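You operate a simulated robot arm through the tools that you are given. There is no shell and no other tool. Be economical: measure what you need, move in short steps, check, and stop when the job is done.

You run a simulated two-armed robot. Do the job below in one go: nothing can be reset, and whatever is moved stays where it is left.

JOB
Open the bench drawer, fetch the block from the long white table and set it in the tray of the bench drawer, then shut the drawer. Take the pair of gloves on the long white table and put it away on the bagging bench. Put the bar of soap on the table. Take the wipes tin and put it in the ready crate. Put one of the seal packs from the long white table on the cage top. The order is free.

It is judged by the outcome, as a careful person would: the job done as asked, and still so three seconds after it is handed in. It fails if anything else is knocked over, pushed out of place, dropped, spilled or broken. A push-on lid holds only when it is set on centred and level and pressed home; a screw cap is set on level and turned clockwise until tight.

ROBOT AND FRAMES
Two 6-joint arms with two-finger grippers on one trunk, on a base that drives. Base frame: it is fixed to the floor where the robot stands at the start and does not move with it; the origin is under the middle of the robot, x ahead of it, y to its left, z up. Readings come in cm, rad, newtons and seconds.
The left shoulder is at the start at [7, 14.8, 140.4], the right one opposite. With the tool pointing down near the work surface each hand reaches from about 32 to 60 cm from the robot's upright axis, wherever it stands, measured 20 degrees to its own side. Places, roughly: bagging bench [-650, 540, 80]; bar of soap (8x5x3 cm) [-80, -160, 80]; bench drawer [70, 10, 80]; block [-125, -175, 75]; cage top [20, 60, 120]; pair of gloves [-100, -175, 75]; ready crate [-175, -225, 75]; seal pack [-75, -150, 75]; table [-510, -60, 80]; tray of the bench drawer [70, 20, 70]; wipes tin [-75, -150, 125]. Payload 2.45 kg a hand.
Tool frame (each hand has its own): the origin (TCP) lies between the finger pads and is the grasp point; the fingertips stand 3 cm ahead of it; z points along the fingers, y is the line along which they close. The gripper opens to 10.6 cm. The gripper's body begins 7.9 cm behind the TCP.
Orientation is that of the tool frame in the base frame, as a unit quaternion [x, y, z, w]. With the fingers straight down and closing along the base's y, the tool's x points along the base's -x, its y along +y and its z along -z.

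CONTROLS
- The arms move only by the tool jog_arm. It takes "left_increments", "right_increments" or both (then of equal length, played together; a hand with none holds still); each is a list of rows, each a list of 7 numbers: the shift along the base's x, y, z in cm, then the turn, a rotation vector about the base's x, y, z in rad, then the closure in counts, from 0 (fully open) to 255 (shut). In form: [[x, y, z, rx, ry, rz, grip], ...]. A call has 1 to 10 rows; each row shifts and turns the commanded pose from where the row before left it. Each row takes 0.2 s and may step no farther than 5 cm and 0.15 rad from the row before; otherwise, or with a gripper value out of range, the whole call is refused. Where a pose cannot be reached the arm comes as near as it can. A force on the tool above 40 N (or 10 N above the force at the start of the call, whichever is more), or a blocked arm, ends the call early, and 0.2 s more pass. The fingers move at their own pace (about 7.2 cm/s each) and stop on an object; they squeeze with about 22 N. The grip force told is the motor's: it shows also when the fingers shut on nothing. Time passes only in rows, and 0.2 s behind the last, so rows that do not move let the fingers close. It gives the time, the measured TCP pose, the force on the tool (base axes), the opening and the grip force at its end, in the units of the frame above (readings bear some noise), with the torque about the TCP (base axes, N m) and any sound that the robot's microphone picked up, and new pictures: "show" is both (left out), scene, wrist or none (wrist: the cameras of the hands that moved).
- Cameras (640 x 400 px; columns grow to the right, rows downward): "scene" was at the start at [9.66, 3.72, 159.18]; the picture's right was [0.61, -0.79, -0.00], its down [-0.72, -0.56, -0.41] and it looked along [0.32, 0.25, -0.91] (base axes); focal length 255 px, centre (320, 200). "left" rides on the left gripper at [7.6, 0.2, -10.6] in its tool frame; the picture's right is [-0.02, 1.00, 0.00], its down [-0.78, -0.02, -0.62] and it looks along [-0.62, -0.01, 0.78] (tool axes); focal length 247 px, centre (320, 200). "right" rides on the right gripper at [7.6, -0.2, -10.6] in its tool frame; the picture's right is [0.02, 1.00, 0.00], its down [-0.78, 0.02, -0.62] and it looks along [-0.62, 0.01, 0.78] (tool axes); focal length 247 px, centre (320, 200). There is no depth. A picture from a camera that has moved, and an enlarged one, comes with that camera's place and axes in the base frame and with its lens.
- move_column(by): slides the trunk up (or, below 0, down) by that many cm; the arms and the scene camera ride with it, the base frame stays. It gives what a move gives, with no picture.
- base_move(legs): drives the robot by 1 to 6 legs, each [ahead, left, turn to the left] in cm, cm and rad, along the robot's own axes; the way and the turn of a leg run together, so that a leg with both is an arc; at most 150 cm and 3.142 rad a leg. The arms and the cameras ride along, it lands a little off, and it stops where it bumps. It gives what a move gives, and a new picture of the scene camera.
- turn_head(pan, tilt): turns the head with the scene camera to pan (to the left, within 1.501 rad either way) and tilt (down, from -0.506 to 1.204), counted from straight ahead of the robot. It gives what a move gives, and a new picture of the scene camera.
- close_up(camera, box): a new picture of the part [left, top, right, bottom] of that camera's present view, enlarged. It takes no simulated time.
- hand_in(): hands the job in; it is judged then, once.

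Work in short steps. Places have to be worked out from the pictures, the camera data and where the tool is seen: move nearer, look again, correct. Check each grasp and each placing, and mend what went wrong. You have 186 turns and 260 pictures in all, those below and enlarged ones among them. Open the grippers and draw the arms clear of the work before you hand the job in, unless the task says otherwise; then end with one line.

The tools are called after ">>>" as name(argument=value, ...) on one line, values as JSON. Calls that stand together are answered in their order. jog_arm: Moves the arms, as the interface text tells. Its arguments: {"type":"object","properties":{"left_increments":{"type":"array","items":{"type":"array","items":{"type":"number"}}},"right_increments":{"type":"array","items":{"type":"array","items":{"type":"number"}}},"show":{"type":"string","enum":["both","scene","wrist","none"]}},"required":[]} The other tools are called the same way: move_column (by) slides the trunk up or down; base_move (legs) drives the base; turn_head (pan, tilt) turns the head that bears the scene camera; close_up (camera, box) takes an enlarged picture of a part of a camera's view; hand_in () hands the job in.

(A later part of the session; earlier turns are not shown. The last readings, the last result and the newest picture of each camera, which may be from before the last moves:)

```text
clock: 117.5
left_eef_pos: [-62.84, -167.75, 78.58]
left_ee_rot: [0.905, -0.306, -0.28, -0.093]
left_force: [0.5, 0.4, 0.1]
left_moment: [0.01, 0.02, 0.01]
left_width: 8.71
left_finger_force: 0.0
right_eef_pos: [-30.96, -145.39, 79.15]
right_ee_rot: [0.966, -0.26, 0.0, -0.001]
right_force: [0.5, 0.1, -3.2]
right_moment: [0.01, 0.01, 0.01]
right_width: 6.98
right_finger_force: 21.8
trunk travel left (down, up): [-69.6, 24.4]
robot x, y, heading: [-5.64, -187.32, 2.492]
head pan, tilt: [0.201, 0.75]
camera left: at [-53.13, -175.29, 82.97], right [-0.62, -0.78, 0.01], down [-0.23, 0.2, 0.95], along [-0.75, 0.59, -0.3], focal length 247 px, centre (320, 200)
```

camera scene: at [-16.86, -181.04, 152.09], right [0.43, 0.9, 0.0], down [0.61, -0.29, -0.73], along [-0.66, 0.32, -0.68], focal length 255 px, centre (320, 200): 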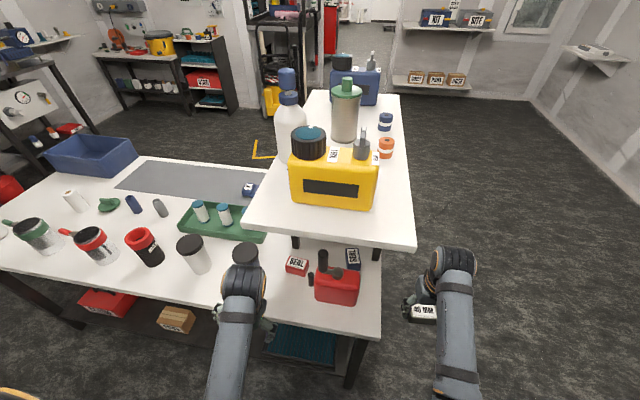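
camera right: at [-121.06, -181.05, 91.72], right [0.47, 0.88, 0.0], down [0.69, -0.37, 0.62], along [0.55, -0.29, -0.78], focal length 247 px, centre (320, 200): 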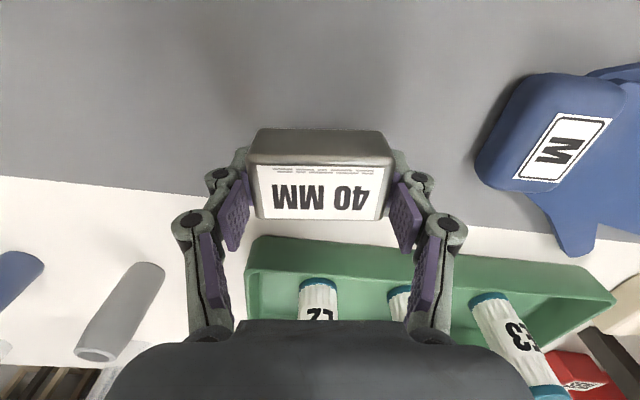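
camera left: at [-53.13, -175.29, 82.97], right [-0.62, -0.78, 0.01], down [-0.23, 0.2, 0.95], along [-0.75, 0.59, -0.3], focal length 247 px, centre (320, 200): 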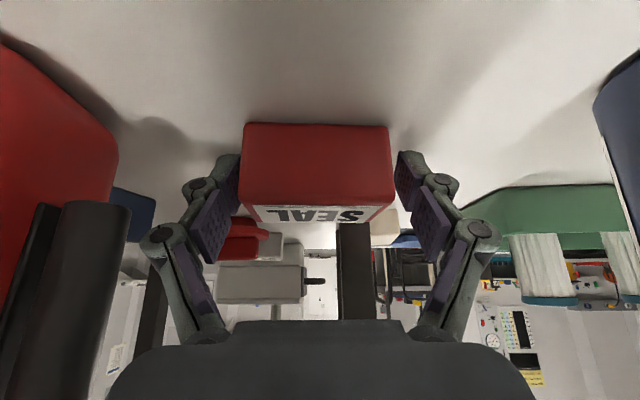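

Pack is between the fingers. Close and lift a little.

>>> jog_arm(left_increments=[[0, 0, 0, 0, 0, 0, 150], [0, 0, 0, 0, 0, 0, 255], [0, 0, 0, 0, 0, 0, 255], [0, 0, 3, 0, 0, 0, 255]], show="wrist")

```text
clock: 118.5
left_eef_pos: [-62.83, -167.58, 81.75]
left_ee_rot: [0.905, -0.307, -0.279, -0.094]
left_force: [-0.1, -0.3, -0.1]
left_moment: [0.03, -0.02, -0.01]
left_width: 6.97
left_finger_force: 21.8
right_eef_pos: [-30.99, -145.36, 79.21]
right_ee_rot: [0.966, -0.259, 0.0, 0.0]
right_force: [0.4, 0.6, -2.9]
right_moment: [-0.01, 0.0, 0.04]
right_width: 6.97
right_finger_force: 21.9
trunk travel left (down, up): [-69.6, 24.4]
robot x, y, heading: [-5.64, -187.81, 2.489]
head pan, tilt: [0.201, 0.75]
camera left: at [-53.05, -175.22, 86.01], right [-0.62, -0.78, 0.01], down [-0.23, 0.2, 0.95], along [-0.75, 0.59, -0.3], focal length 247 px, centre (320, 200)
```

left: 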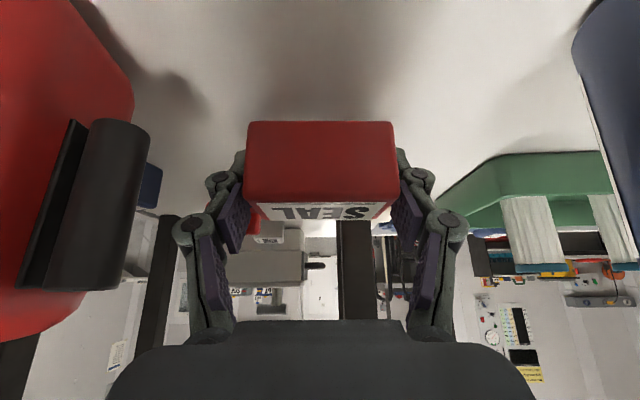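

Held. Retrace out from under the shelf.

>>> jog_arm(left_increments=[[1.2, -0.9, 1, 0, 0, 0, 255], [2.1, -1.6, 1, 0, 0, 0, 255], [2.1, -1.6, 1, 0, 0, 0, 255], [2.1, -1.6, 0, 0, 0, 0, 255], [1.6, -1.2, 0, 0, 0, 0, 255]], show="wrist")

>>> base_move(legs=[[-12, 0, 0]])

```text
clock: 119.7
left_eef_pos: [-54.28, -174.69, 84.92]
left_ee_rot: [0.902, -0.311, -0.286, -0.087]
left_force: [0.7, -0.2, -1.6]
left_moment: [0.02, -0.01, 0.02]
left_width: 6.98
left_finger_force: 21.6
right_eef_pos: [-31.07, -145.38, 79.24]
right_ee_rot: [0.966, -0.259, 0.0, -0.001]
right_force: [-0.1, -0.8, -2.7]
right_moment: [0.03, -0.01, 0.01]
right_width: 6.96
right_finger_force: 21.9
trunk travel left (down, up): [-69.6, 24.4]
robot x, y, heading: [-5.58, -187.67, 2.495]
head pan, tilt: [0.201, 0.75]
camera left: at [-44.53, -182.4, 89.21], right [-0.62, -0.78, 0.03], down [-0.21, 0.21, 0.96], along [-0.75, 0.59, -0.29], focal length 247 px, centre (320, 200)
```

left: 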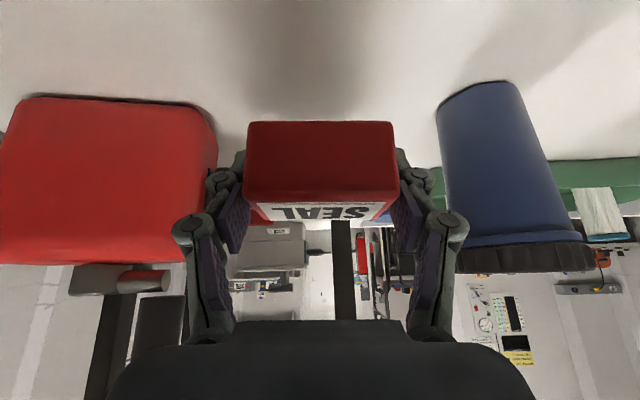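

```text
clock: 120.9
left_eef_pos: [-44.7, -182.07, 84.51]
left_ee_rot: [0.903, -0.311, -0.283, -0.086]
left_force: [-0.3, -0.1, -1.0]
left_moment: [0.02, -0.01, -0.01]
left_width: 6.94
left_finger_force: 21.9
right_eef_pos: [-21.44, -152.64, 79.13]
right_ee_rot: [0.966, -0.26, 0.0, 0.0]
right_force: [-0.7, 0.7, -2.3]
right_moment: [-0.04, -0.01, 0.0]
right_width: 6.98
right_finger_force: 21.9
trunk travel left (down, up): [-69.6, 24.4]
robot x, y, heading: [4.01, -194.82, 2.496]
head pan, tilt: [0.201, 0.75]
camera scene: at [-7.53, -188.12, 144.05], right [0.43, 0.9, 0.0], down [0.62, -0.3, -0.73], along [-0.66, 0.32, -0.68], focal length 255 px, centre (320, 200)
```

scene: 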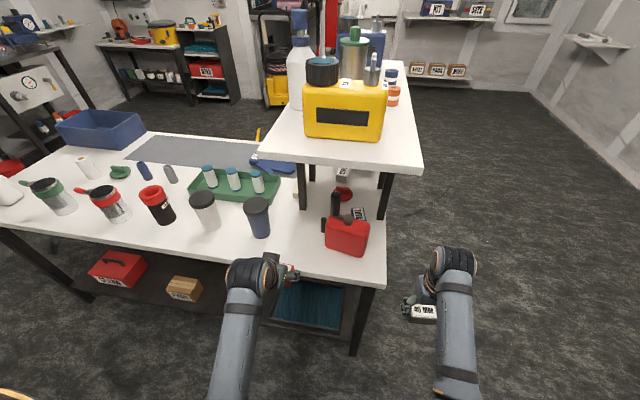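

Both items secured. Drive clear of the table, turn toward the bench and come up before the open drawer.

>>> base_move(legs=[[0, -60, 0], [0, 0, -1.541], [0, 87, 0], [50, 0, 0]])

>>> move_column(by=16)

>>> turn_head(pan=0.0, tilt=0.7)

```text
clock: 134.8
left_eef_pos: [10.82, -6.99, 84.62]
left_ee_rot: [-0.427, 0.854, 0.142, 0.259]
left_force: [0.5, 0.0, -1.8]
left_moment: [0.01, 0.01, 0.01]
left_width: 6.93
left_finger_force: 22.4
right_eef_pos: [40.82, -29.47, 79.31]
right_ee_rot: [-0.509, 0.861, -0.001, 0.0]
right_force: [0.0, 0.3, -2.1]
right_moment: [-0.02, 0.02, 0.01]
right_width: 6.96
right_finger_force: 21.4
trunk travel left (down, up): [-69.6, 24.4]
robot x, y, heading: [-0.74, -55.48, 0.948]
head pan, tilt: [0.201, 0.75]
camera scene: at [5.48, -44.22, 144.06], right [0.91, -0.41, 0.0], down [-0.28, -0.62, -0.73], along [0.3, 0.67, -0.68], focal length 255 px, centre (320, 200)
```

scene: 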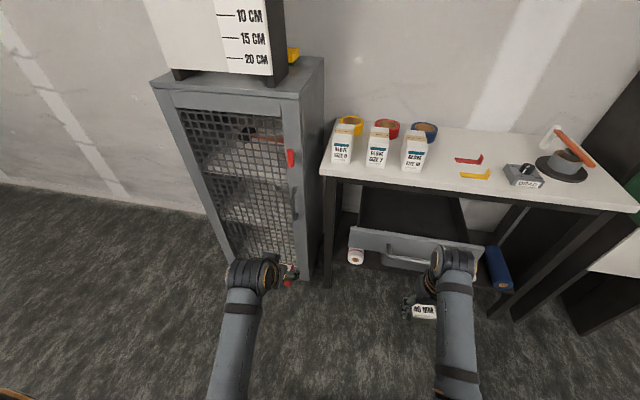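

```text
clock: 136.6
left_eef_pos: [10.83, -6.94, 100.62]
left_ee_rot: [-0.428, 0.854, 0.143, 0.26]
left_force: [0.2, -0.1, -2.0]
left_moment: [-0.04, -0.03, 0.01]
left_width: 6.94
left_finger_force: 21.7
right_eef_pos: [40.83, -29.56, 95.22]
right_ee_rot: [-0.509, 0.861, 0.0, 0.001]
right_force: [0.6, -0.7, -2.8]
right_moment: [-0.05, -0.02, 0.02]
right_width: 6.95
right_finger_force: 22.0
trunk travel left (down, up): [-85.6, 8.4]
robot x, y, heading: [-0.87, -55.86, 0.945]
head pan, tilt: [0.201, 0.75]
```

```text
clock: 137.3
left_eef_pos: [10.78, -7.03, 100.62]
left_ee_rot: [-0.427, 0.854, 0.142, 0.259]
left_force: [0.3, -0.2, -1.5]
left_moment: [-0.01, 0.02, 0.01]
left_width: 6.94
left_finger_force: 21.9
right_eef_pos: [40.78, -29.47, 95.32]
right_ee_rot: [-0.509, 0.861, -0.001, 0.001]
right_force: [-0.6, -0.2, -3.9]
right_moment: [-0.02, -0.04, 0.02]
right_width: 6.99
right_finger_force: 21.9
trunk travel left (down, up): [-85.6, 8.4]
robot x, y, heading: [-1.14, -56.15, 0.942]
head pan, tilt: [0.0, 0.7]
camera scene: at [7.04, -44.88, 160.48], right [0.81, -0.59, 0.0], down [-0.38, -0.52, -0.76], along [0.45, 0.62, -0.64], focal length 255 px, centre (320, 200)
```

scene: 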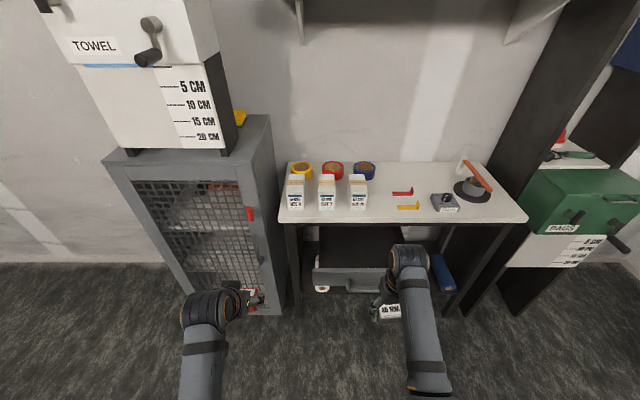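

Cage top is ~z 113. First the block: drive 24 cm forward so the right hand comes over the open drawer.

>>> base_move(legs=[[24, 0, 0.008]])

>>> close_up(camera="right", box=[0, 0, 640, 400])

```text
clock: 139.1
left_eef_pos: [24.38, 12.64, 100.65]
left_ee_rot: [-0.43, 0.852, 0.145, 0.26]
left_force: [-0.4, -0.9, -1.8]
left_moment: [-0.02, 0.0, 0.04]
left_width: 6.93
left_finger_force: 21.9
right_eef_pos: [54.57, -9.58, 95.37]
right_ee_rot: [-0.512, 0.859, -0.001, 0.002]
right_force: [0.3, 0.0, -2.8]
right_moment: [0.02, -0.05, -0.02]
right_width: 6.99
right_finger_force: 22.4
trunk travel left (down, up): [-85.6, 8.4]
robot x, y, heading: [13.52, -36.5, 0.951]
head pan, tilt: [0.0, 0.7]
camera scene: at [20.92, -25.31, 160.5], right [0.82, -0.58, 0.0], down [-0.37, -0.52, -0.77], along [0.44, 0.62, -0.64], focal length 255 px, centre (320, 200)
```

scene: 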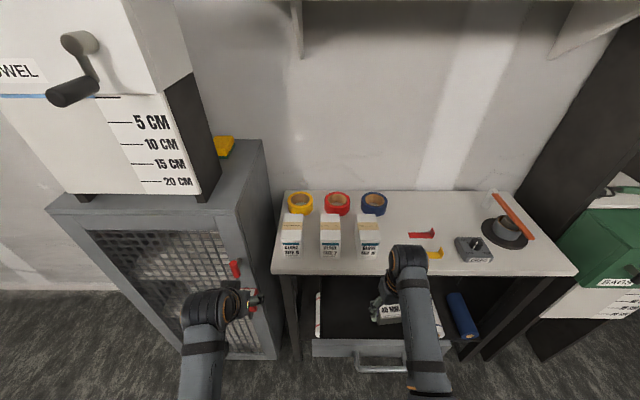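

```text
1.00 times, centred on (320, 200) of right (not enlarged: the box is as wide or as high as the picture)
camera zoom: at [51.08, -16.37, 105.77], right [-0.89, 0.46, 0.0], down [0.36, 0.7, 0.62], along [0.28, 0.55, -0.78], focal length 247 px, centre (320, 200)
```

zoom: 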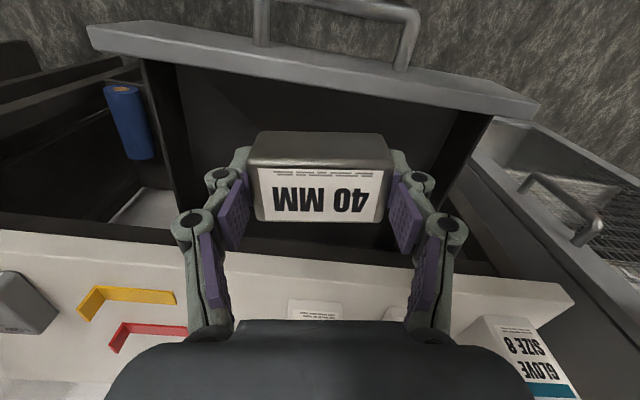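

The block is over the tray. Move 6.6 cm forward (to keep the wrist camera off the drawer front) and lower.

>>> jog_arm(right_increments=[[1.9, 2.7, -1, 0, 0, 0, 255], [1.9, 2.7, -2, 0, 0, 0, 255], [0, 0, -4, 0, 0, 0, 255], [0, 0, -4, 0, 0, 0, 255], [0, 0, -3.5, 0, 0, 0, 255]], show="both")

```text
clock: 140.3
left_eef_pos: [24.48, 12.74, 100.52]
left_ee_rot: [-0.431, 0.853, 0.144, 0.257]
left_force: [-0.1, -0.4, -0.9]
left_moment: [0.0, 0.0, 0.03]
left_width: 6.92
left_finger_force: 21.8
right_eef_pos: [58.64, -3.93, 80.6]
right_ee_rot: [-0.512, 0.859, -0.001, 0.0]
right_force: [0.7, 0.6, -3.2]
right_moment: [-0.01, 0.03, 0.03]
right_width: 6.98
right_finger_force: 22.3
trunk travel left (down, up): [-85.6, 8.4]
robot x, y, heading: [13.32, -35.83, 0.953]
head pan, tilt: [0.0, 0.7]
camera scene: at [21.14, -25.05, 160.47], right [0.82, -0.58, 0.0], down [-0.37, -0.53, -0.76], along [0.44, 0.62, -0.65], focal length 255 px, centre (320, 200)
camera right: at [54.97, -10.7, 91.16], right [-0.89, 0.46, 0.0], down [0.36, 0.7, 0.62], along [0.28, 0.55, -0.78], focal length 247 px, centre (320, 200)
```

scene: 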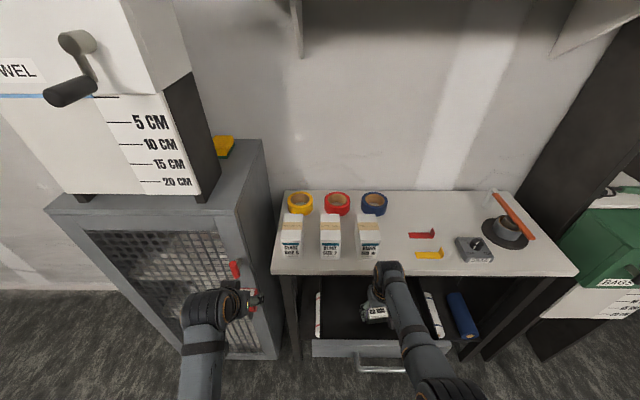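
right: 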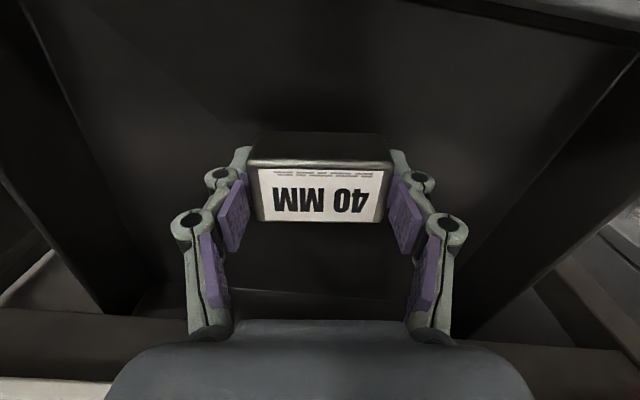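

Inside the tray; lower in small steps until contact.

>>> jog_arm(right_increments=[[0, 0, -1.5, 0, 0, 0, 255], [0, 0, -1.5, 0, 0, 0, 255], [0, 0, -1, 0, 0, 0, 255], [0, 0, -1, 0, 0, 0, 255], [0, 0, -1, 0, 0, 0, 255], [0, 0, -1, 0, 0, 0, 255]], show="wrist")

```text
clock: 141.3
left_eef_pos: [24.18, 12.59, 100.59]
left_ee_rot: [-0.431, 0.852, 0.145, 0.258]
left_force: [1.2, -0.2, -1.7]
left_moment: [0.03, -0.01, 0.03]
left_width: 6.94
left_finger_force: 22.1
right_eef_pos: [58.88, -3.33, 77.13]
right_ee_rot: [-0.512, 0.859, 0.004, 0.012]
right_force: [0.8, -0.5, 29.1]
right_moment: [0.14, 1.25, 0.26]
right_width: 7.0
right_finger_force: 21.9
trunk travel left (down, up): [-85.6, 8.4]
robot x, y, heading: [13.54, -36.3, 0.955]
head pan, tilt: [0.0, 0.7]
stopped in row 4 (right hand): the force on the tool passed its limit at 46 N (the readings are from after the stop); the commanded pose is now the measured one
camera right: at [55.32, -10.31, 87.43], right [-0.89, 0.46, -0.01], down [0.35, 0.68, 0.64], along [0.3, 0.57, -0.77], focal length 247 px, centre (320, 200)
```

right: 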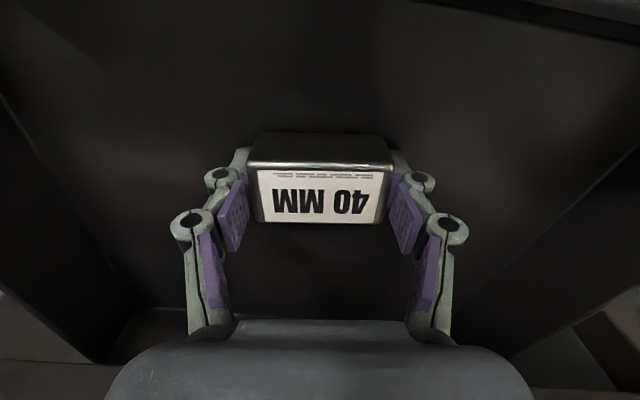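

Contact with the tray floor at TCP 77. Relieve slightly and release, then lift.

>>> jog_arm(right_increments=[[0, 0, 0.2, 0, 0, 0, 255], [0, 0, 0, 0, 0, 0, 200], [0, 0, 0, 0, 0, 0, 60], [0, 0, 0, 0, 0, 0, 20], [0, 0, 2.5, 0, 0, 0, 20], [0, 0, 4, 0, 0, 0, 20]], show="wrist")

```text
clock: 142.7
left_eef_pos: [24.37, 12.74, 100.56]
left_ee_rot: [-0.431, 0.853, 0.144, 0.259]
left_force: [-0.2, 0.9, -1.2]
left_moment: [0.0, -0.01, 0.01]
left_width: 6.92
left_finger_force: 22.0
right_eef_pos: [58.72, -3.47, 83.43]
right_ee_rot: [-0.512, 0.859, 0.002, 0.006]
right_force: [-1.0, 0.6, -0.1]
right_moment: [0.0, 0.01, 0.02]
right_width: 9.81
right_finger_force: 0.1
trunk travel left (down, up): [-85.6, 8.4]
robot x, y, heading: [13.19, -35.94, 0.959]
head pan, tilt: [0.0, 0.7]
camera right: at [55.14, -10.49, 93.77], right [-0.89, 0.46, 0.0], down [0.35, 0.69, 0.63], along [0.29, 0.56, -0.77], focal length 247 px, centre (320, 200)
```

right: 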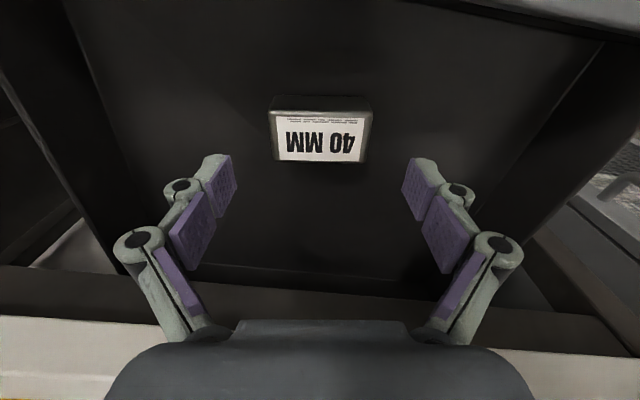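

Block sits flat in the tray. Lift the hand, close it, back the base 20 cm, then lower the fist in front of the handle bar.

>>> jog_arm(right_increments=[[0, 0, 4, 0, 0, 0, 100], [0, 0, 3.5, 0, 0, 0, 255]], show="none")

>>> base_move(legs=[[-21, 0, 0]])

>>> jog_arm(right_increments=[[0, 0, -4, 0, 0, 0, 255], [0, 0, -4, 0, 0, 0, 255], [0, 0, -4.5, 0, 0, 0, 255], [0, 0, 0, 0, 0, 0, 255]], show="wrist")

```text
clock: 143.3
left_eef_pos: [24.34, 12.8, 100.65]
left_ee_rot: [-0.43, 0.853, 0.144, 0.258]
left_force: [-0.2, 0.4, -1.1]
left_moment: [-0.01, -0.02, -0.03]
left_width: 6.95
left_finger_force: 21.6
right_eef_pos: [58.78, -3.65, 90.97]
right_ee_rot: [-0.512, 0.859, 0.003, 0.006]
right_force: [-0.5, -0.3, -0.2]
right_moment: [-0.03, -0.04, -0.02]
right_width: 2.51
right_finger_force: 3.4
trunk travel left (down, up): [-85.6, 8.4]
robot x, y, heading: [13.17, -36.5, 0.95]
head pan, tilt: [0.0, 0.7]
```

```text
clock: 144.9
left_eef_pos: [12.27, -4.13, 100.67]
left_ee_rot: [-0.432, 0.852, 0.144, 0.257]
left_force: [-0.1, -0.2, -0.6]
left_moment: [0.02, 0.0, 0.03]
left_width: 6.91
left_finger_force: 22.1
right_eef_pos: [46.69, -20.6, 90.84]
right_ee_rot: [-0.513, 0.859, 0.003, 0.007]
right_force: [0.5, -0.3, -0.1]
right_moment: [-0.01, -0.03, 0.0]
right_width: 0.01
right_finger_force: 21.7
trunk travel left (down, up): [-85.6, 8.4]
robot x, y, heading: [0.98, -53.06, 0.95]
head pan, tilt: [0.0, 0.7]
camera scene: at [8.95, -42.16, 160.47], right [0.82, -0.58, 0.0], down [-0.37, -0.53, -0.76], along [0.44, 0.62, -0.65], focal length 255 px, centre (320, 200)
```

scene: 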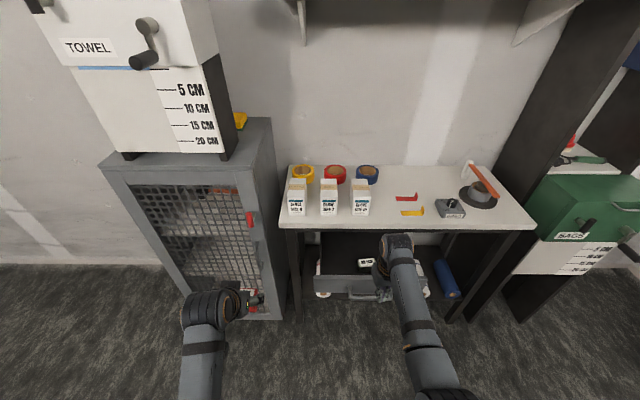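

```text
clock: 145.9
left_eef_pos: [12.28, -4.48, 100.67]
left_ee_rot: [-0.431, 0.853, 0.144, 0.258]
left_force: [-0.3, 0.0, -0.8]
left_moment: [0.01, 0.02, 0.0]
left_width: 6.97
left_finger_force: 21.5
right_eef_pos: [46.72, -20.51, 78.42]
right_ee_rot: [-0.513, 0.858, 0.003, 0.008]
right_force: [0.1, -0.6, -0.1]
right_moment: [0.01, -0.01, 0.01]
right_width: 0.01
right_finger_force: 21.7
trunk travel left (down, up): [-85.6, 8.4]
robot x, y, heading: [1.31, -53.5, 0.957]
head pan, tilt: [0.0, 0.7]
camera right: at [43.1, -27.47, 88.75], right [-0.89, 0.46, 0.0], down [0.35, 0.69, 0.63], along [0.29, 0.56, -0.77], focal length 247 px, centre (320, 200)
```

right: 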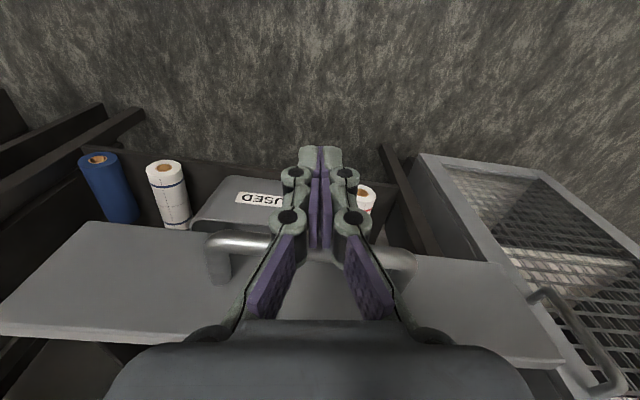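

Fist is centred in front of the bar. Push the drawer shut by driving forward.

>>> base_move(legs=[[18, 0, 0]])

>>> base_move(legs=[[5.5, 0, 0]])

>>> close_up(camera="right", box=[0, 0, 640, 400])

```text
clock: 147.4
left_eef_pos: [22.47, 10.23, 100.65]
left_ee_rot: [-0.43, 0.853, 0.145, 0.258]
left_force: [0.9, -0.6, -0.3]
left_moment: [0.01, 0.02, -0.03]
left_width: 6.95
left_finger_force: 22.0
right_eef_pos: [56.91, -6.15, 78.57]
right_ee_rot: [-0.513, 0.858, 0.003, 0.008]
right_force: [-0.3, 0.4, -0.9]
right_moment: [-0.01, -0.02, -0.04]
right_width: 0.0
right_finger_force: 22.0
trunk travel left (down, up): [-85.6, 8.4]
robot x, y, heading: [11.52, -38.93, 0.952]
head pan, tilt: [0.0, 0.7]
camera scene: at [19.08, -27.87, 160.52], right [0.82, -0.58, 0.0], down [-0.37, -0.52, -0.77], along [0.44, 0.62, -0.64], focal length 255 px, centre (320, 200)
```

scene: 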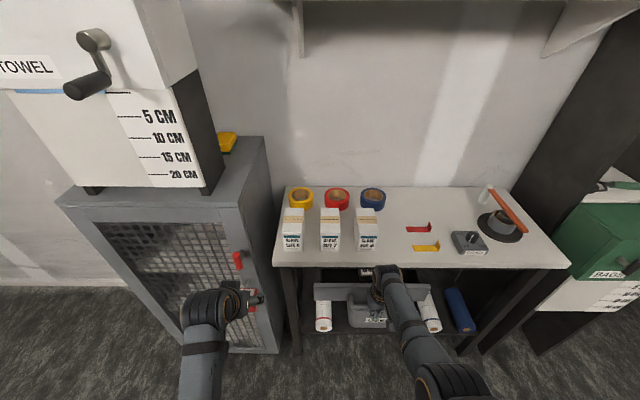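

```text
clock: 148.5
left_eef_pos: [25.88, 14.79, 100.43]
left_ee_rot: [-0.431, 0.853, 0.145, 0.257]
left_force: [-0.1, 0.9, -1.1]
left_moment: [-0.04, 0.03, 0.0]
left_width: 6.94
left_finger_force: 22.2
right_eef_pos: [60.05, -1.74, 78.09]
right_ee_rot: [-0.513, 0.859, -0.001, -0.001]
right_force: [0.4, -0.2, 0.2]
right_moment: [-0.04, 0.05, -0.01]
right_width: 0.02
right_finger_force: 21.9
trunk travel left (down, up): [-85.6, 8.4]
robot x, y, heading: [14.77, -34.44, 0.957]
head pan, tilt: [0.0, 0.7]
stopped in leg 1: the force on the tool passed its limit at 48 N (the readings are from after the stop); the commanded pose is now the measured one
camera scene: at [22.55, -22.97, 160.45], right [0.82, -0.58, 0.0], down [-0.37, -0.53, -0.76], along [0.44, 0.62, -0.65], focal length 255 px, centre (320, 200)
```

scene: 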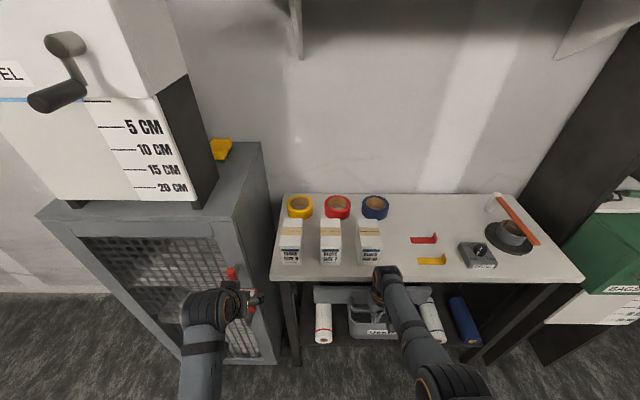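

```text
1.00 times, centred on (320, 200) of right (not enlarged: the box is as wide or as high as the picture)
camera zoom: at [56.56, -8.57, 88.6], right [-0.89, 0.46, 0.0], down [0.36, 0.7, 0.62], along [0.28, 0.55, -0.79], focal length 247 px, centre (320, 200)
```

zoom: 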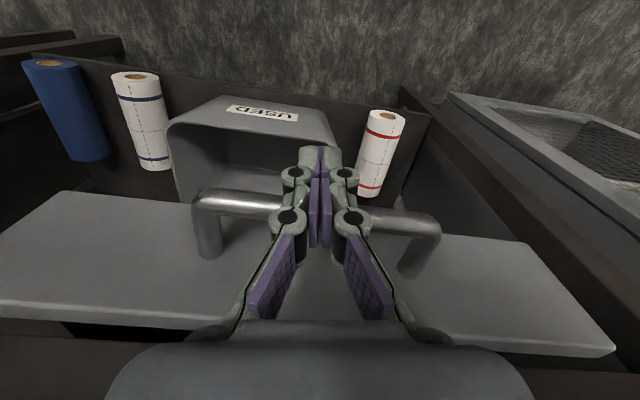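

The hand's at f≈33.4, exactly where the closed bar should be: drawer shut. Back off, fold the right hand in, and raise the trunk for the cage top.

>>> base_move(legs=[[-18, 0, 0]])

>>> move_column(by=8.3)

>>> jog_arm(right_increments=[[-1.5, -3.5, 2, 0, 0, 0, 100], [-1.5, -3.5, 2, 0, 0, 0, 0], [-1.5, -3.5, 2, 0, 0, 0, 0], [-1, -2.5, 2, 0, 0, 0, 0]], show="none")

>>> turn_head(pan=0.25, tilt=0.65)

>>> close_up(camera="scene", box=[160, 60, 400, 240])

```text
clock: 150.0
left_eef_pos: [15.43, 0.1, 100.62]
left_ee_rot: [-0.431, 0.853, 0.145, 0.256]
left_force: [0.4, 0.2, -1.5]
left_moment: [-0.01, -0.01, 0.02]
left_width: 6.94
left_finger_force: 22.4
right_eef_pos: [49.66, -16.54, 78.14]
right_ee_rot: [-0.512, 0.859, -0.001, -0.001]
right_force: [-0.1, 1.0, 0.1]
right_moment: [-0.02, 0.02, 0.01]
right_width: 0.0
right_finger_force: 21.8
trunk travel left (down, up): [-85.6, 8.4]
robot x, y, heading: [4.32, -49.04, 0.952]
head pan, tilt: [0.0, 0.7]
camera scene: at [12.07, -37.78, 160.46], right [0.82, -0.58, 0.0], down [-0.37, -0.53, -0.76], along [0.44, 0.62, -0.65], focal length 255 px, centre (320, 200)
```

scene: 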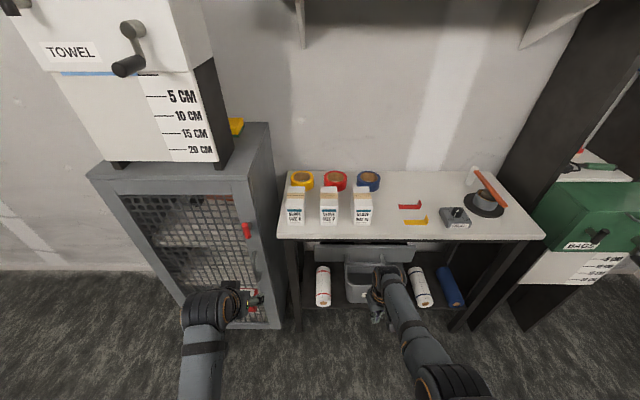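

```text
clock: 151.2
left_eef_pos: [15.33, 0.02, 108.83]
left_ee_rot: [-0.431, 0.853, 0.145, 0.257]
left_force: [-0.2, 0.0, -0.5]
left_moment: [0.01, 0.03, 0.06]
left_width: 6.97
left_finger_force: 22.7
right_eef_pos: [49.56, -16.63, 86.42]
right_ee_rot: [-0.512, 0.859, -0.001, 0.0]
right_force: [-0.9, 1.8, 0.3]
right_moment: [-0.05, -0.01, 0.06]
right_width: 0.0
right_finger_force: 21.9
trunk travel left (down, up): [-93.9, 0.1]
robot x, y, heading: [4.14, -49.2, 0.954]
head pan, tilt: [0.0, 0.7]
```

```text
clock: 152.2
left_eef_pos: [15.15, -0.2, 108.93]
left_ee_rot: [-0.43, 0.853, 0.144, 0.258]
left_force: [-0.6, -0.6, -0.5]
left_moment: [0.03, -0.02, -0.04]
left_width: 6.91
left_finger_force: 22.2
right_eef_pos: [43.88, -29.95, 94.48]
right_ee_rot: [-0.512, 0.859, 0.0, 0.0]
right_force: [-0.6, 0.9, 0.0]
right_moment: [0.01, 0.0, 0.0]
right_width: 10.6
right_finger_force: 0.0
trunk travel left (down, up): [-93.9, 0.1]
robot x, y, heading: [4.32, -48.97, 0.953]
head pan, tilt: [0.0, 0.7]
```

```text
clock: 153.0
left_eef_pos: [15.19, -0.0, 108.84]
left_ee_rot: [-0.43, 0.853, 0.144, 0.259]
left_force: [-0.7, -0.8, -0.7]
left_moment: [0.0, 0.02, 0.0]
left_width: 6.93
left_finger_force: 21.5
right_eef_pos: [43.94, -29.68, 94.56]
right_ee_rot: [-0.512, 0.859, -0.001, 0.0]
right_force: [-0.5, 0.7, 0.3]
right_moment: [0.0, -0.03, 0.0]
right_width: 10.62
right_finger_force: 0.1
trunk travel left (down, up): [-93.9, 0.1]
robot x, y, heading: [4.25, -48.87, 0.95]
head pan, tilt: [0.25, 0.649]
camera scene: at [10.11, -36.83, 169.22], right [0.93, -0.36, 0.0], down [-0.22, -0.56, -0.8], along [0.29, 0.74, -0.6], focal length 255 px, centre (320, 200)
```

scene: 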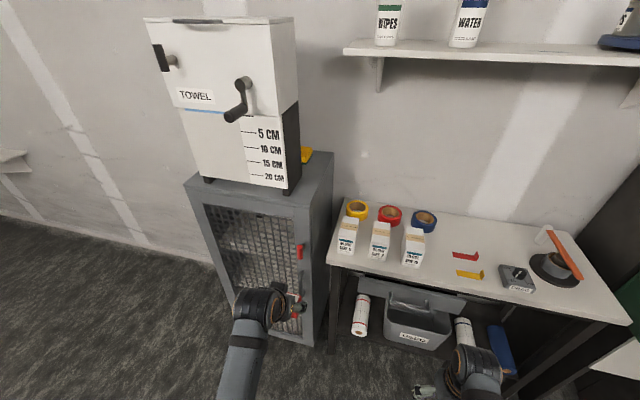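

```text
2.22 times, centred on (280, 150) of scene
camera zoom: at [10.11, -36.83, 169.22], right [0.93, -0.36, 0.0], down [-0.22, -0.56, -0.8], along [0.29, 0.74, -0.6], focal length 566 px, centre (409, 311)
```

zoom: 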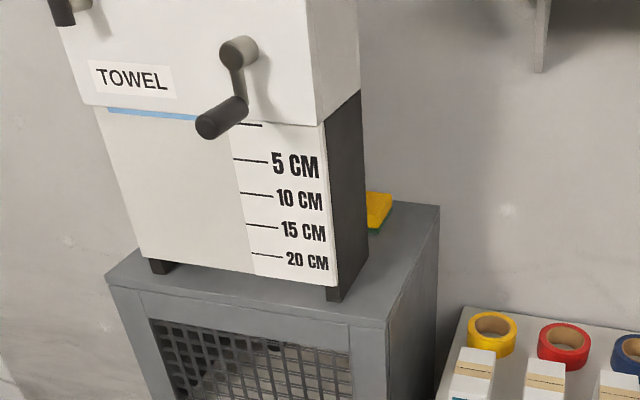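

Drawer closed. Better estimate: cage top z≈115, front-right corner ≈(32,27), box's right foot ≈10 cm left of the edge. I'll drive up (27 fwd, 7 left), then raise and extend the left hand above that corner.

>>> jog_arm(left_increments=[[0, 0, 4, 0, 0, 0, 255], [0, 0, 4, 0, 0, 0, 255], [0, 0, 4, 0, 0, 0, 255], [0, 0, 4, 0, 0, 0, 255]], show="none")

>>> base_move(legs=[[27, 7, 0]])

>>> close_up(camera="left", box=[0, 0, 640, 400])

```text
clock: 154.0
left_eef_pos: [11.81, 1.99, 122.75]
left_ee_rot: [-0.413, 0.861, 0.207, 0.213]
left_force: [-0.9, -0.2, -0.5]
left_moment: [-0.01, 0.01, 0.0]
left_width: 6.94
left_finger_force: 21.8
right_eef_pos: [43.95, -29.68, 94.53]
right_ee_rot: [-0.513, 0.859, -0.001, 0.0]
right_force: [0.7, -0.1, 0.5]
right_moment: [0.02, 0.0, -0.02]
right_width: 10.57
right_finger_force: 0.1
trunk travel left (down, up): [-93.9, 0.1]
robot x, y, heading: [4.08, -49.27, 0.952]
head pan, tilt: [0.25, 0.649]
stopped in row 4 (left hand): the arm was blocked; the commanded pose is now the measured one
```

```text
clock: 155.9
left_eef_pos: [21.89, 27.81, 122.92]
left_ee_rot: [-0.414, 0.86, 0.207, 0.215]
left_force: [-0.3, -0.5, -1.3]
left_moment: [0.02, -0.01, -0.01]
left_width: 6.95
left_finger_force: 21.8
right_eef_pos: [53.87, -3.82, 94.38]
right_ee_rot: [-0.512, 0.859, -0.001, 0.001]
right_force: [0.3, 0.7, 0.3]
right_moment: [0.04, -0.04, 0.02]
right_width: 10.61
right_finger_force: 0.0
trunk travel left (down, up): [-93.9, 0.1]
robot x, y, heading: [14.29, -22.67, 0.956]
head pan, tilt: [0.25, 0.649]
camera scene: at [20.11, -10.98, 169.25], right [0.93, -0.36, 0.0], down [-0.22, -0.56, -0.8], along [0.29, 0.74, -0.6], focal length 255 px, centre (320, 200)
```

scene: 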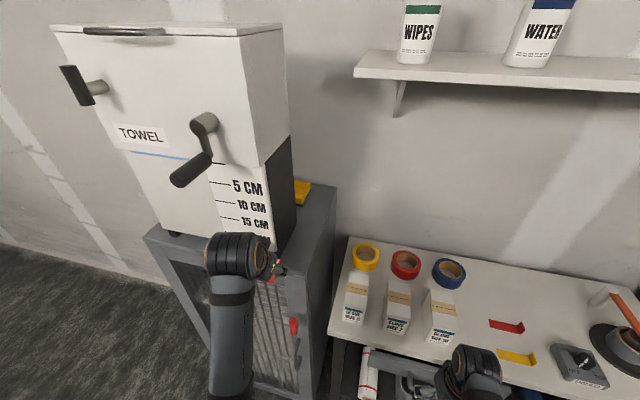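

```text
1.00 times, centred on (320, 200) of left (not enlarged: the box is as wide or as high as the picture)
camera zoom: at [15.35, 17.45, 127.5], right [-0.79, 0.59, 0.19], down [0.33, 0.15, 0.93], along [0.52, 0.8, -0.31], focal length 247 px, centre (320, 200)
```

zoom: 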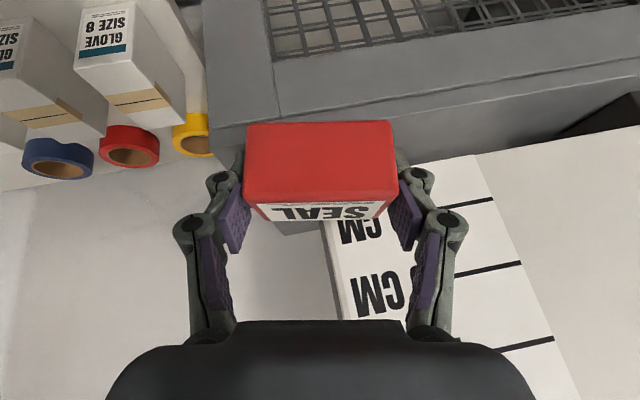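

The hand rolled ~0.15 rad when blocked. Extend forward and right to the spot while restoring the level orientation.

>>> jog_arm(left_increments=[[1.8, 1.0, 0, 0, 0, 0, 255], [1.8, 1.0, 0, -0.025, -0.045, -0.004, 255], [1.8, 1.0, 0, -0.026, -0.045, -0.004, 255], [1.9, 1.0, 0, -0.026, -0.046, -0.003, 255], [0, 0, 0, 0, 0, 0, 255]], show="both")

```text
clock: 156.7
left_eef_pos: [25.7, 30.32, 122.97]
left_ee_rot: [-0.43, 0.856, 0.171, 0.231]
left_force: [-14.3, -23.1, 10.4]
left_moment: [0.25, 0.44, 1.03]
left_width: 6.95
left_finger_force: 22.1
right_eef_pos: [53.7, -3.84, 94.66]
right_ee_rot: [-0.513, 0.858, -0.002, 0.002]
right_force: [-0.7, 0.5, -0.3]
right_moment: [-0.02, 0.01, 0.01]
right_width: 10.6
right_finger_force: 0.1
trunk travel left (down, up): [-93.9, 0.1]
robot x, y, heading: [14.08, -22.89, 0.958]
head pan, tilt: [0.25, 0.649]
stopped in row 3 (left hand): the force on the tool passed its limit at 53 N (the readings are from after the stop); the commanded pose is now the measured one
camera scene: at [19.54, -11.06, 169.27], right [0.93, -0.36, 0.0], down [-0.21, -0.56, -0.8], along [0.29, 0.74, -0.6], focal length 255 px, centre (320, 200)
camera left: at [19.02, 20.14, 127.46], right [-0.8, 0.59, 0.1], down [0.27, 0.2, 0.94], along [0.53, 0.79, -0.32], focal length 247 px, centre (320, 200)
```

scene: 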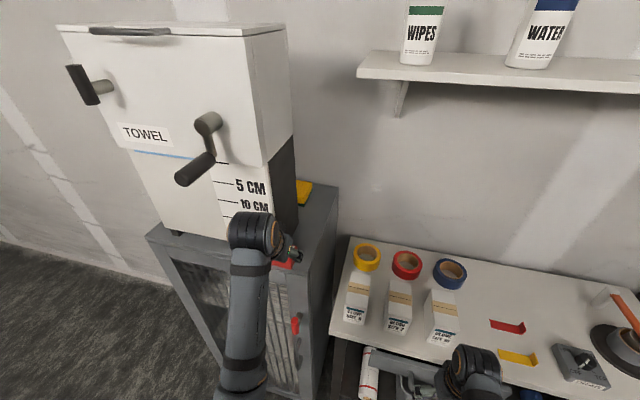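
left: 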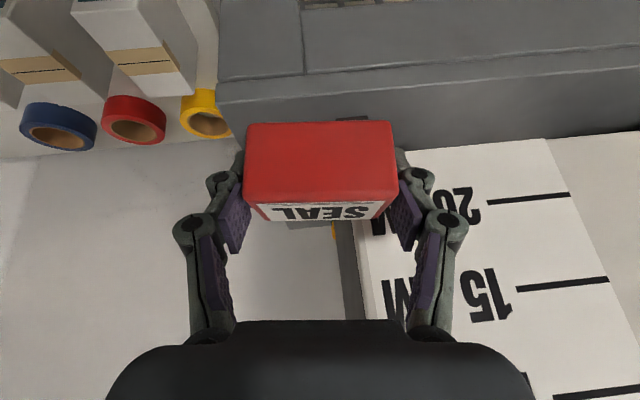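

The fingers/pack met the box face (it lies at f≈43, right side at l≈-1.3). I'll back off, shift 3 cm right, level the hand and look.

>>> jog_arm(left_increments=[[-1.74, -2.44, 0, 0, 0, 0, 255], [1.22, -0.87, 0.5, -0.011, -0.035, -0.009, 255], [1.22, -0.87, 0.5, -0.011, -0.036, -0.009, 255], [0, 0, 0, 0, 0, 0, 255]], show="both")

```text
clock: 157.5
left_eef_pos: [22.51, 30.17, 123.84]
left_ee_rot: [-0.411, 0.855, 0.233, 0.213]
left_force: [0.3, 0.0, -1.1]
left_moment: [-0.06, 0.02, 0.03]
left_width: 6.91
left_finger_force: 22.7
right_eef_pos: [54.07, -3.55, 94.43]
right_ee_rot: [-0.512, 0.859, -0.002, 0.0]
right_force: [-0.8, 0.1, -0.4]
right_moment: [-0.03, 0.0, 0.02]
right_width: 10.61
right_finger_force: 0.0
trunk travel left (down, up): [-93.9, 0.1]
robot x, y, heading: [14.53, -23.15, 0.954]
head pan, tilt: [0.25, 0.649]
stopped in row 3 (left hand): the arm was blocked; the commanded pose is now the measured one
camera scene: at [20.32, -10.61, 169.21], right [0.93, -0.36, 0.0], down [-0.22, -0.57, -0.8], along [0.28, 0.74, -0.61], focal length 255 px, centre (320, 200)
camera left: at [16.22, 19.5, 128.16], right [-0.79, 0.57, 0.24], down [0.35, 0.11, 0.93], along [0.5, 0.82, -0.29], focal length 247 px, centre (320, 200)
```

scene: 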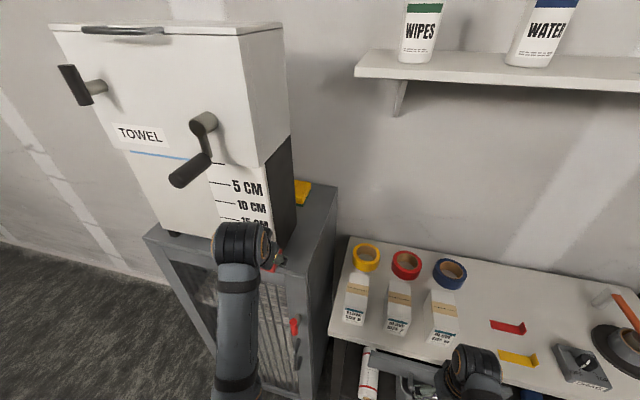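
left: 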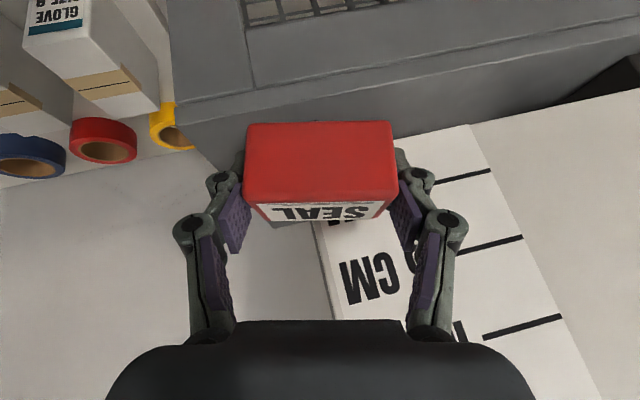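

Too close for the arm at this height. Back the base 12 cm and extend instead, restoring the level orientation.

>>> base_move(legs=[[-12, 0, 0]])

>>> jog_arm(left_increments=[[2.9, 1.7, 0, 0, 0, 0, 255], [2.9, 1.7, 0, -0.04, -0.053, -0.008, 255], [2.9, 1.7, 0, -0.04, -0.053, -0.008, 255], [2.9, 1.7, 0, -0.042, -0.054, -0.009, 255], [0, 0, 0, 0, 0, 0, 255]], show="wrist")

```text
clock: 158.7
left_eef_pos: [15.7, 20.57, 123.85]
left_ee_rot: [-0.411, 0.855, 0.232, 0.213]
left_force: [-0.3, 0.2, -0.7]
left_moment: [0.0, 0.04, 0.03]
left_width: 6.95
left_finger_force: 22.0
right_eef_pos: [47.18, -13.17, 94.34]
right_ee_rot: [-0.512, 0.859, -0.001, -0.001]
right_force: [-0.6, -0.3, 1.2]
right_moment: [-0.01, 0.01, -0.02]
right_width: 10.59
right_finger_force: 0.0
trunk travel left (down, up): [-93.9, 0.1]
robot x, y, heading: [7.71, -32.74, 0.957]
head pan, tilt: [0.25, 0.649]
camera scene: at [13.48, -20.17, 169.19], right [0.93, -0.36, 0.0], down [-0.22, -0.57, -0.8], along [0.28, 0.74, -0.61], focal length 255 px, centre (320, 200)
```

scene: 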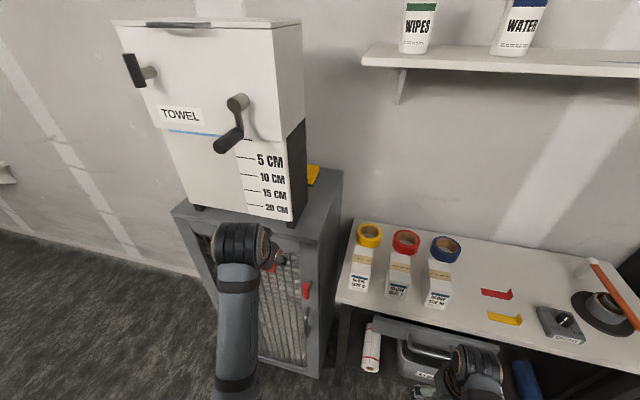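

```text
clock: 159.9
left_eef_pos: [27.13, 27.21, 124.01]
left_ee_rot: [-0.429, 0.853, 0.143, 0.259]
left_force: [0.5, -0.8, -1.6]
left_moment: [0.0, -0.02, 0.0]
left_width: 6.94
left_finger_force: 22.1
right_eef_pos: [47.1, -13.11, 94.43]
right_ee_rot: [-0.512, 0.859, -0.001, 0.0]
right_force: [0.2, -0.4, 0.3]
right_moment: [-0.01, 0.01, -0.02]
right_width: 10.59
right_finger_force: 0.0
trunk travel left (down, up): [-93.9, 0.1]
robot x, y, heading: [7.07, -32.72, 0.953]
head pan, tilt: [0.25, 0.649]
camera left: at [19.89, 17.25, 128.34], right [-0.8, 0.6, 0.03], down [0.2, 0.22, 0.95], along [0.57, 0.77, -0.3], focal length 247 px, centre (320, 200)
```

left: 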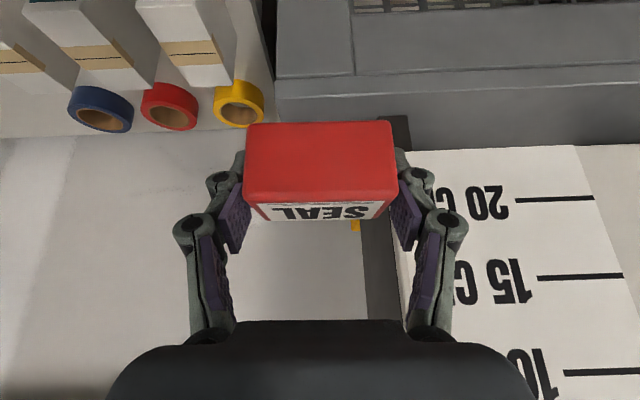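

Now level with the strip (edge l≈-9.4, box at l≈-0.5..-1.3) ahead. Advance 6 cm at this height.

>>> jog_arm(left_increments=[[1.7, 2.5, 0, 0, 0, 0, 255], [1.7, 2.5, 0, 0, 0, 0, 255], [0, 0, -2, 0, 0, 0, 255]], show="both")

```text
clock: 160.7
left_eef_pos: [31.16, 31.87, 122.14]
left_ee_rot: [-0.429, 0.853, 0.146, 0.259]
left_force: [10.0, -2.4, 4.4]
left_moment: [0.0, 0.63, 0.36]
left_width: 6.93
left_finger_force: 21.8
right_eef_pos: [47.44, -13.29, 94.4]
right_ee_rot: [-0.512, 0.859, 0.0, -0.001]
right_force: [0.7, -0.5, 0.2]
right_moment: [0.06, 0.04, -0.02]
right_width: 10.62
right_finger_force: 0.0
trunk travel left (down, up): [-93.9, 0.1]
robot x, y, heading: [7.04, -32.49, 0.954]
head pan, tilt: [0.25, 0.649]
camera scene: at [13.93, -20.89, 169.25], right [0.93, -0.36, 0.0], down [-0.22, -0.56, -0.8], along [0.28, 0.74, -0.6], focal length 255 px, centre (320, 200)
camera left: at [23.88, 21.9, 126.51], right [-0.8, 0.6, 0.04], down [0.21, 0.21, 0.96], along [0.57, 0.77, -0.29], focal length 247 px, centre (320, 200)
```

scene: 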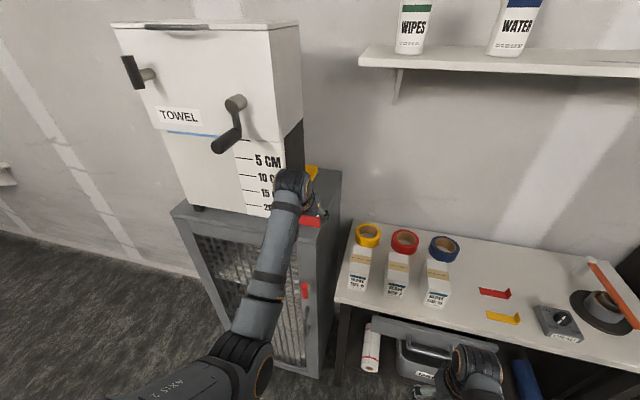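
left: 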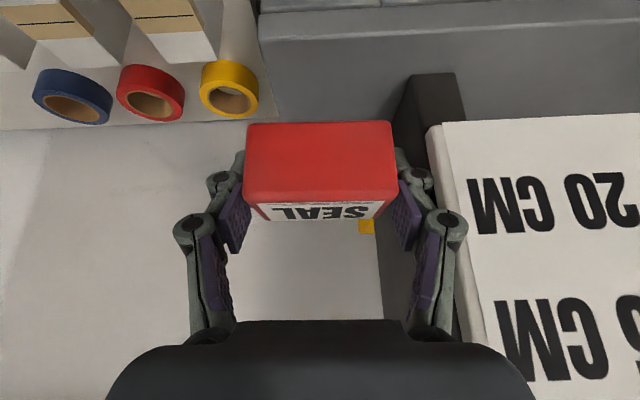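

Light side contact of the knuckles with the box; back 1.5 cm so only the fingertips pass beside it, then lower until touch.

>>> jog_arm(left_increments=[[-0.87, -1.22, 0, 0, 0, 0, 255], [0, 0, -1.2, 0, 0, 0, 255], [0, 0, -0.8, 0, 0, 0, 255]], show="wrist")

```text
clock: 161.5
left_eef_pos: [29.85, 30.35, 120.28]
left_ee_rot: [-0.429, 0.853, 0.146, 0.258]
left_force: [13.0, -14.8, 10.8]
left_moment: [0.44, 0.58, 0.32]
left_width: 6.91
left_finger_force: 22.3
right_eef_pos: [47.35, -13.63, 94.43]
right_ee_rot: [-0.513, 0.858, 0.002, 0.001]
right_force: [-0.1, 0.6, -0.5]
right_moment: [0.02, -0.02, 0.03]
right_width: 10.59
right_finger_force: 0.2
trunk travel left (down, up): [-93.9, 0.1]
robot x, y, heading: [7.13, -33.02, 0.954]
head pan, tilt: [0.25, 0.649]
camera left: at [22.69, 20.3, 124.61], right [-0.8, 0.6, 0.04], down [0.21, 0.21, 0.95], along [0.57, 0.77, -0.29], focal length 247 px, centre (320, 200)
```

left: 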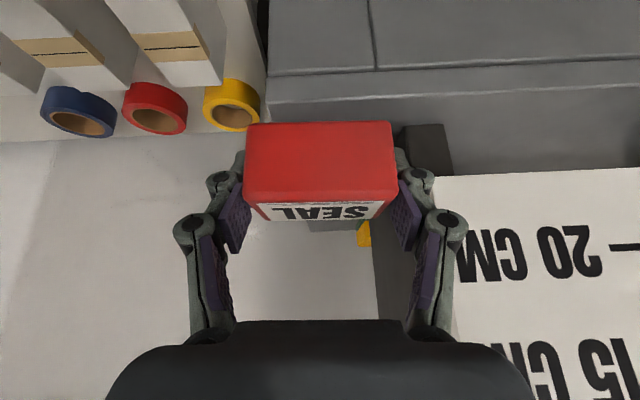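

Still pushed sideways by the box; shift the hand 1.2 cm right.

>>> jog_arm(left_increments=[[0.49, -0.35, 0, 0, 0, 0, 255], [0.49, -0.35, 0, 0, 0, 0, 255], [0, 0, 0, 0, 0, 0, 255]], show="wrist")

```text
clock: 162.3
left_eef_pos: [30.64, 30.17, 119.94]
left_ee_rot: [-0.431, 0.853, 0.145, 0.257]
left_force: [0.4, 0.4, -0.6]
left_moment: [0.01, 0.02, -0.05]
left_width: 6.94
left_finger_force: 21.8
right_eef_pos: [47.07, -13.17, 94.44]
right_ee_rot: [-0.513, 0.859, -0.001, 0.0]
right_force: [-0.3, -0.5, 0.0]
right_moment: [0.02, -0.02, 0.03]
right_width: 10.6
right_finger_force: 0.1
trunk travel left (down, up): [-93.9, 0.1]
robot x, y, heading: [7.44, -32.8, 0.955]
head pan, tilt: [0.25, 0.649]
camera left: at [23.38, 20.22, 124.33], right [-0.8, 0.6, 0.04], down [0.21, 0.21, 0.95], along [0.57, 0.77, -0.3], focal length 247 px, centre (320, 200)
```

left: 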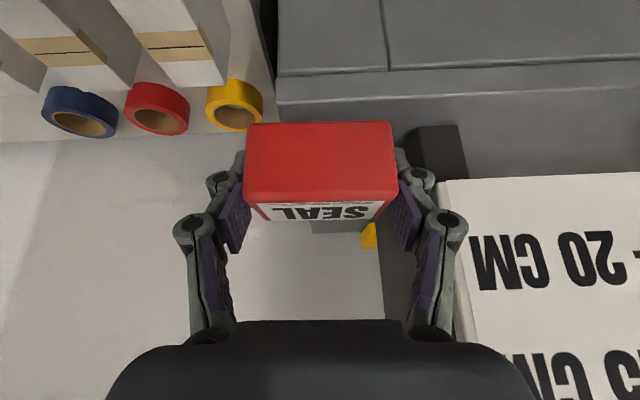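

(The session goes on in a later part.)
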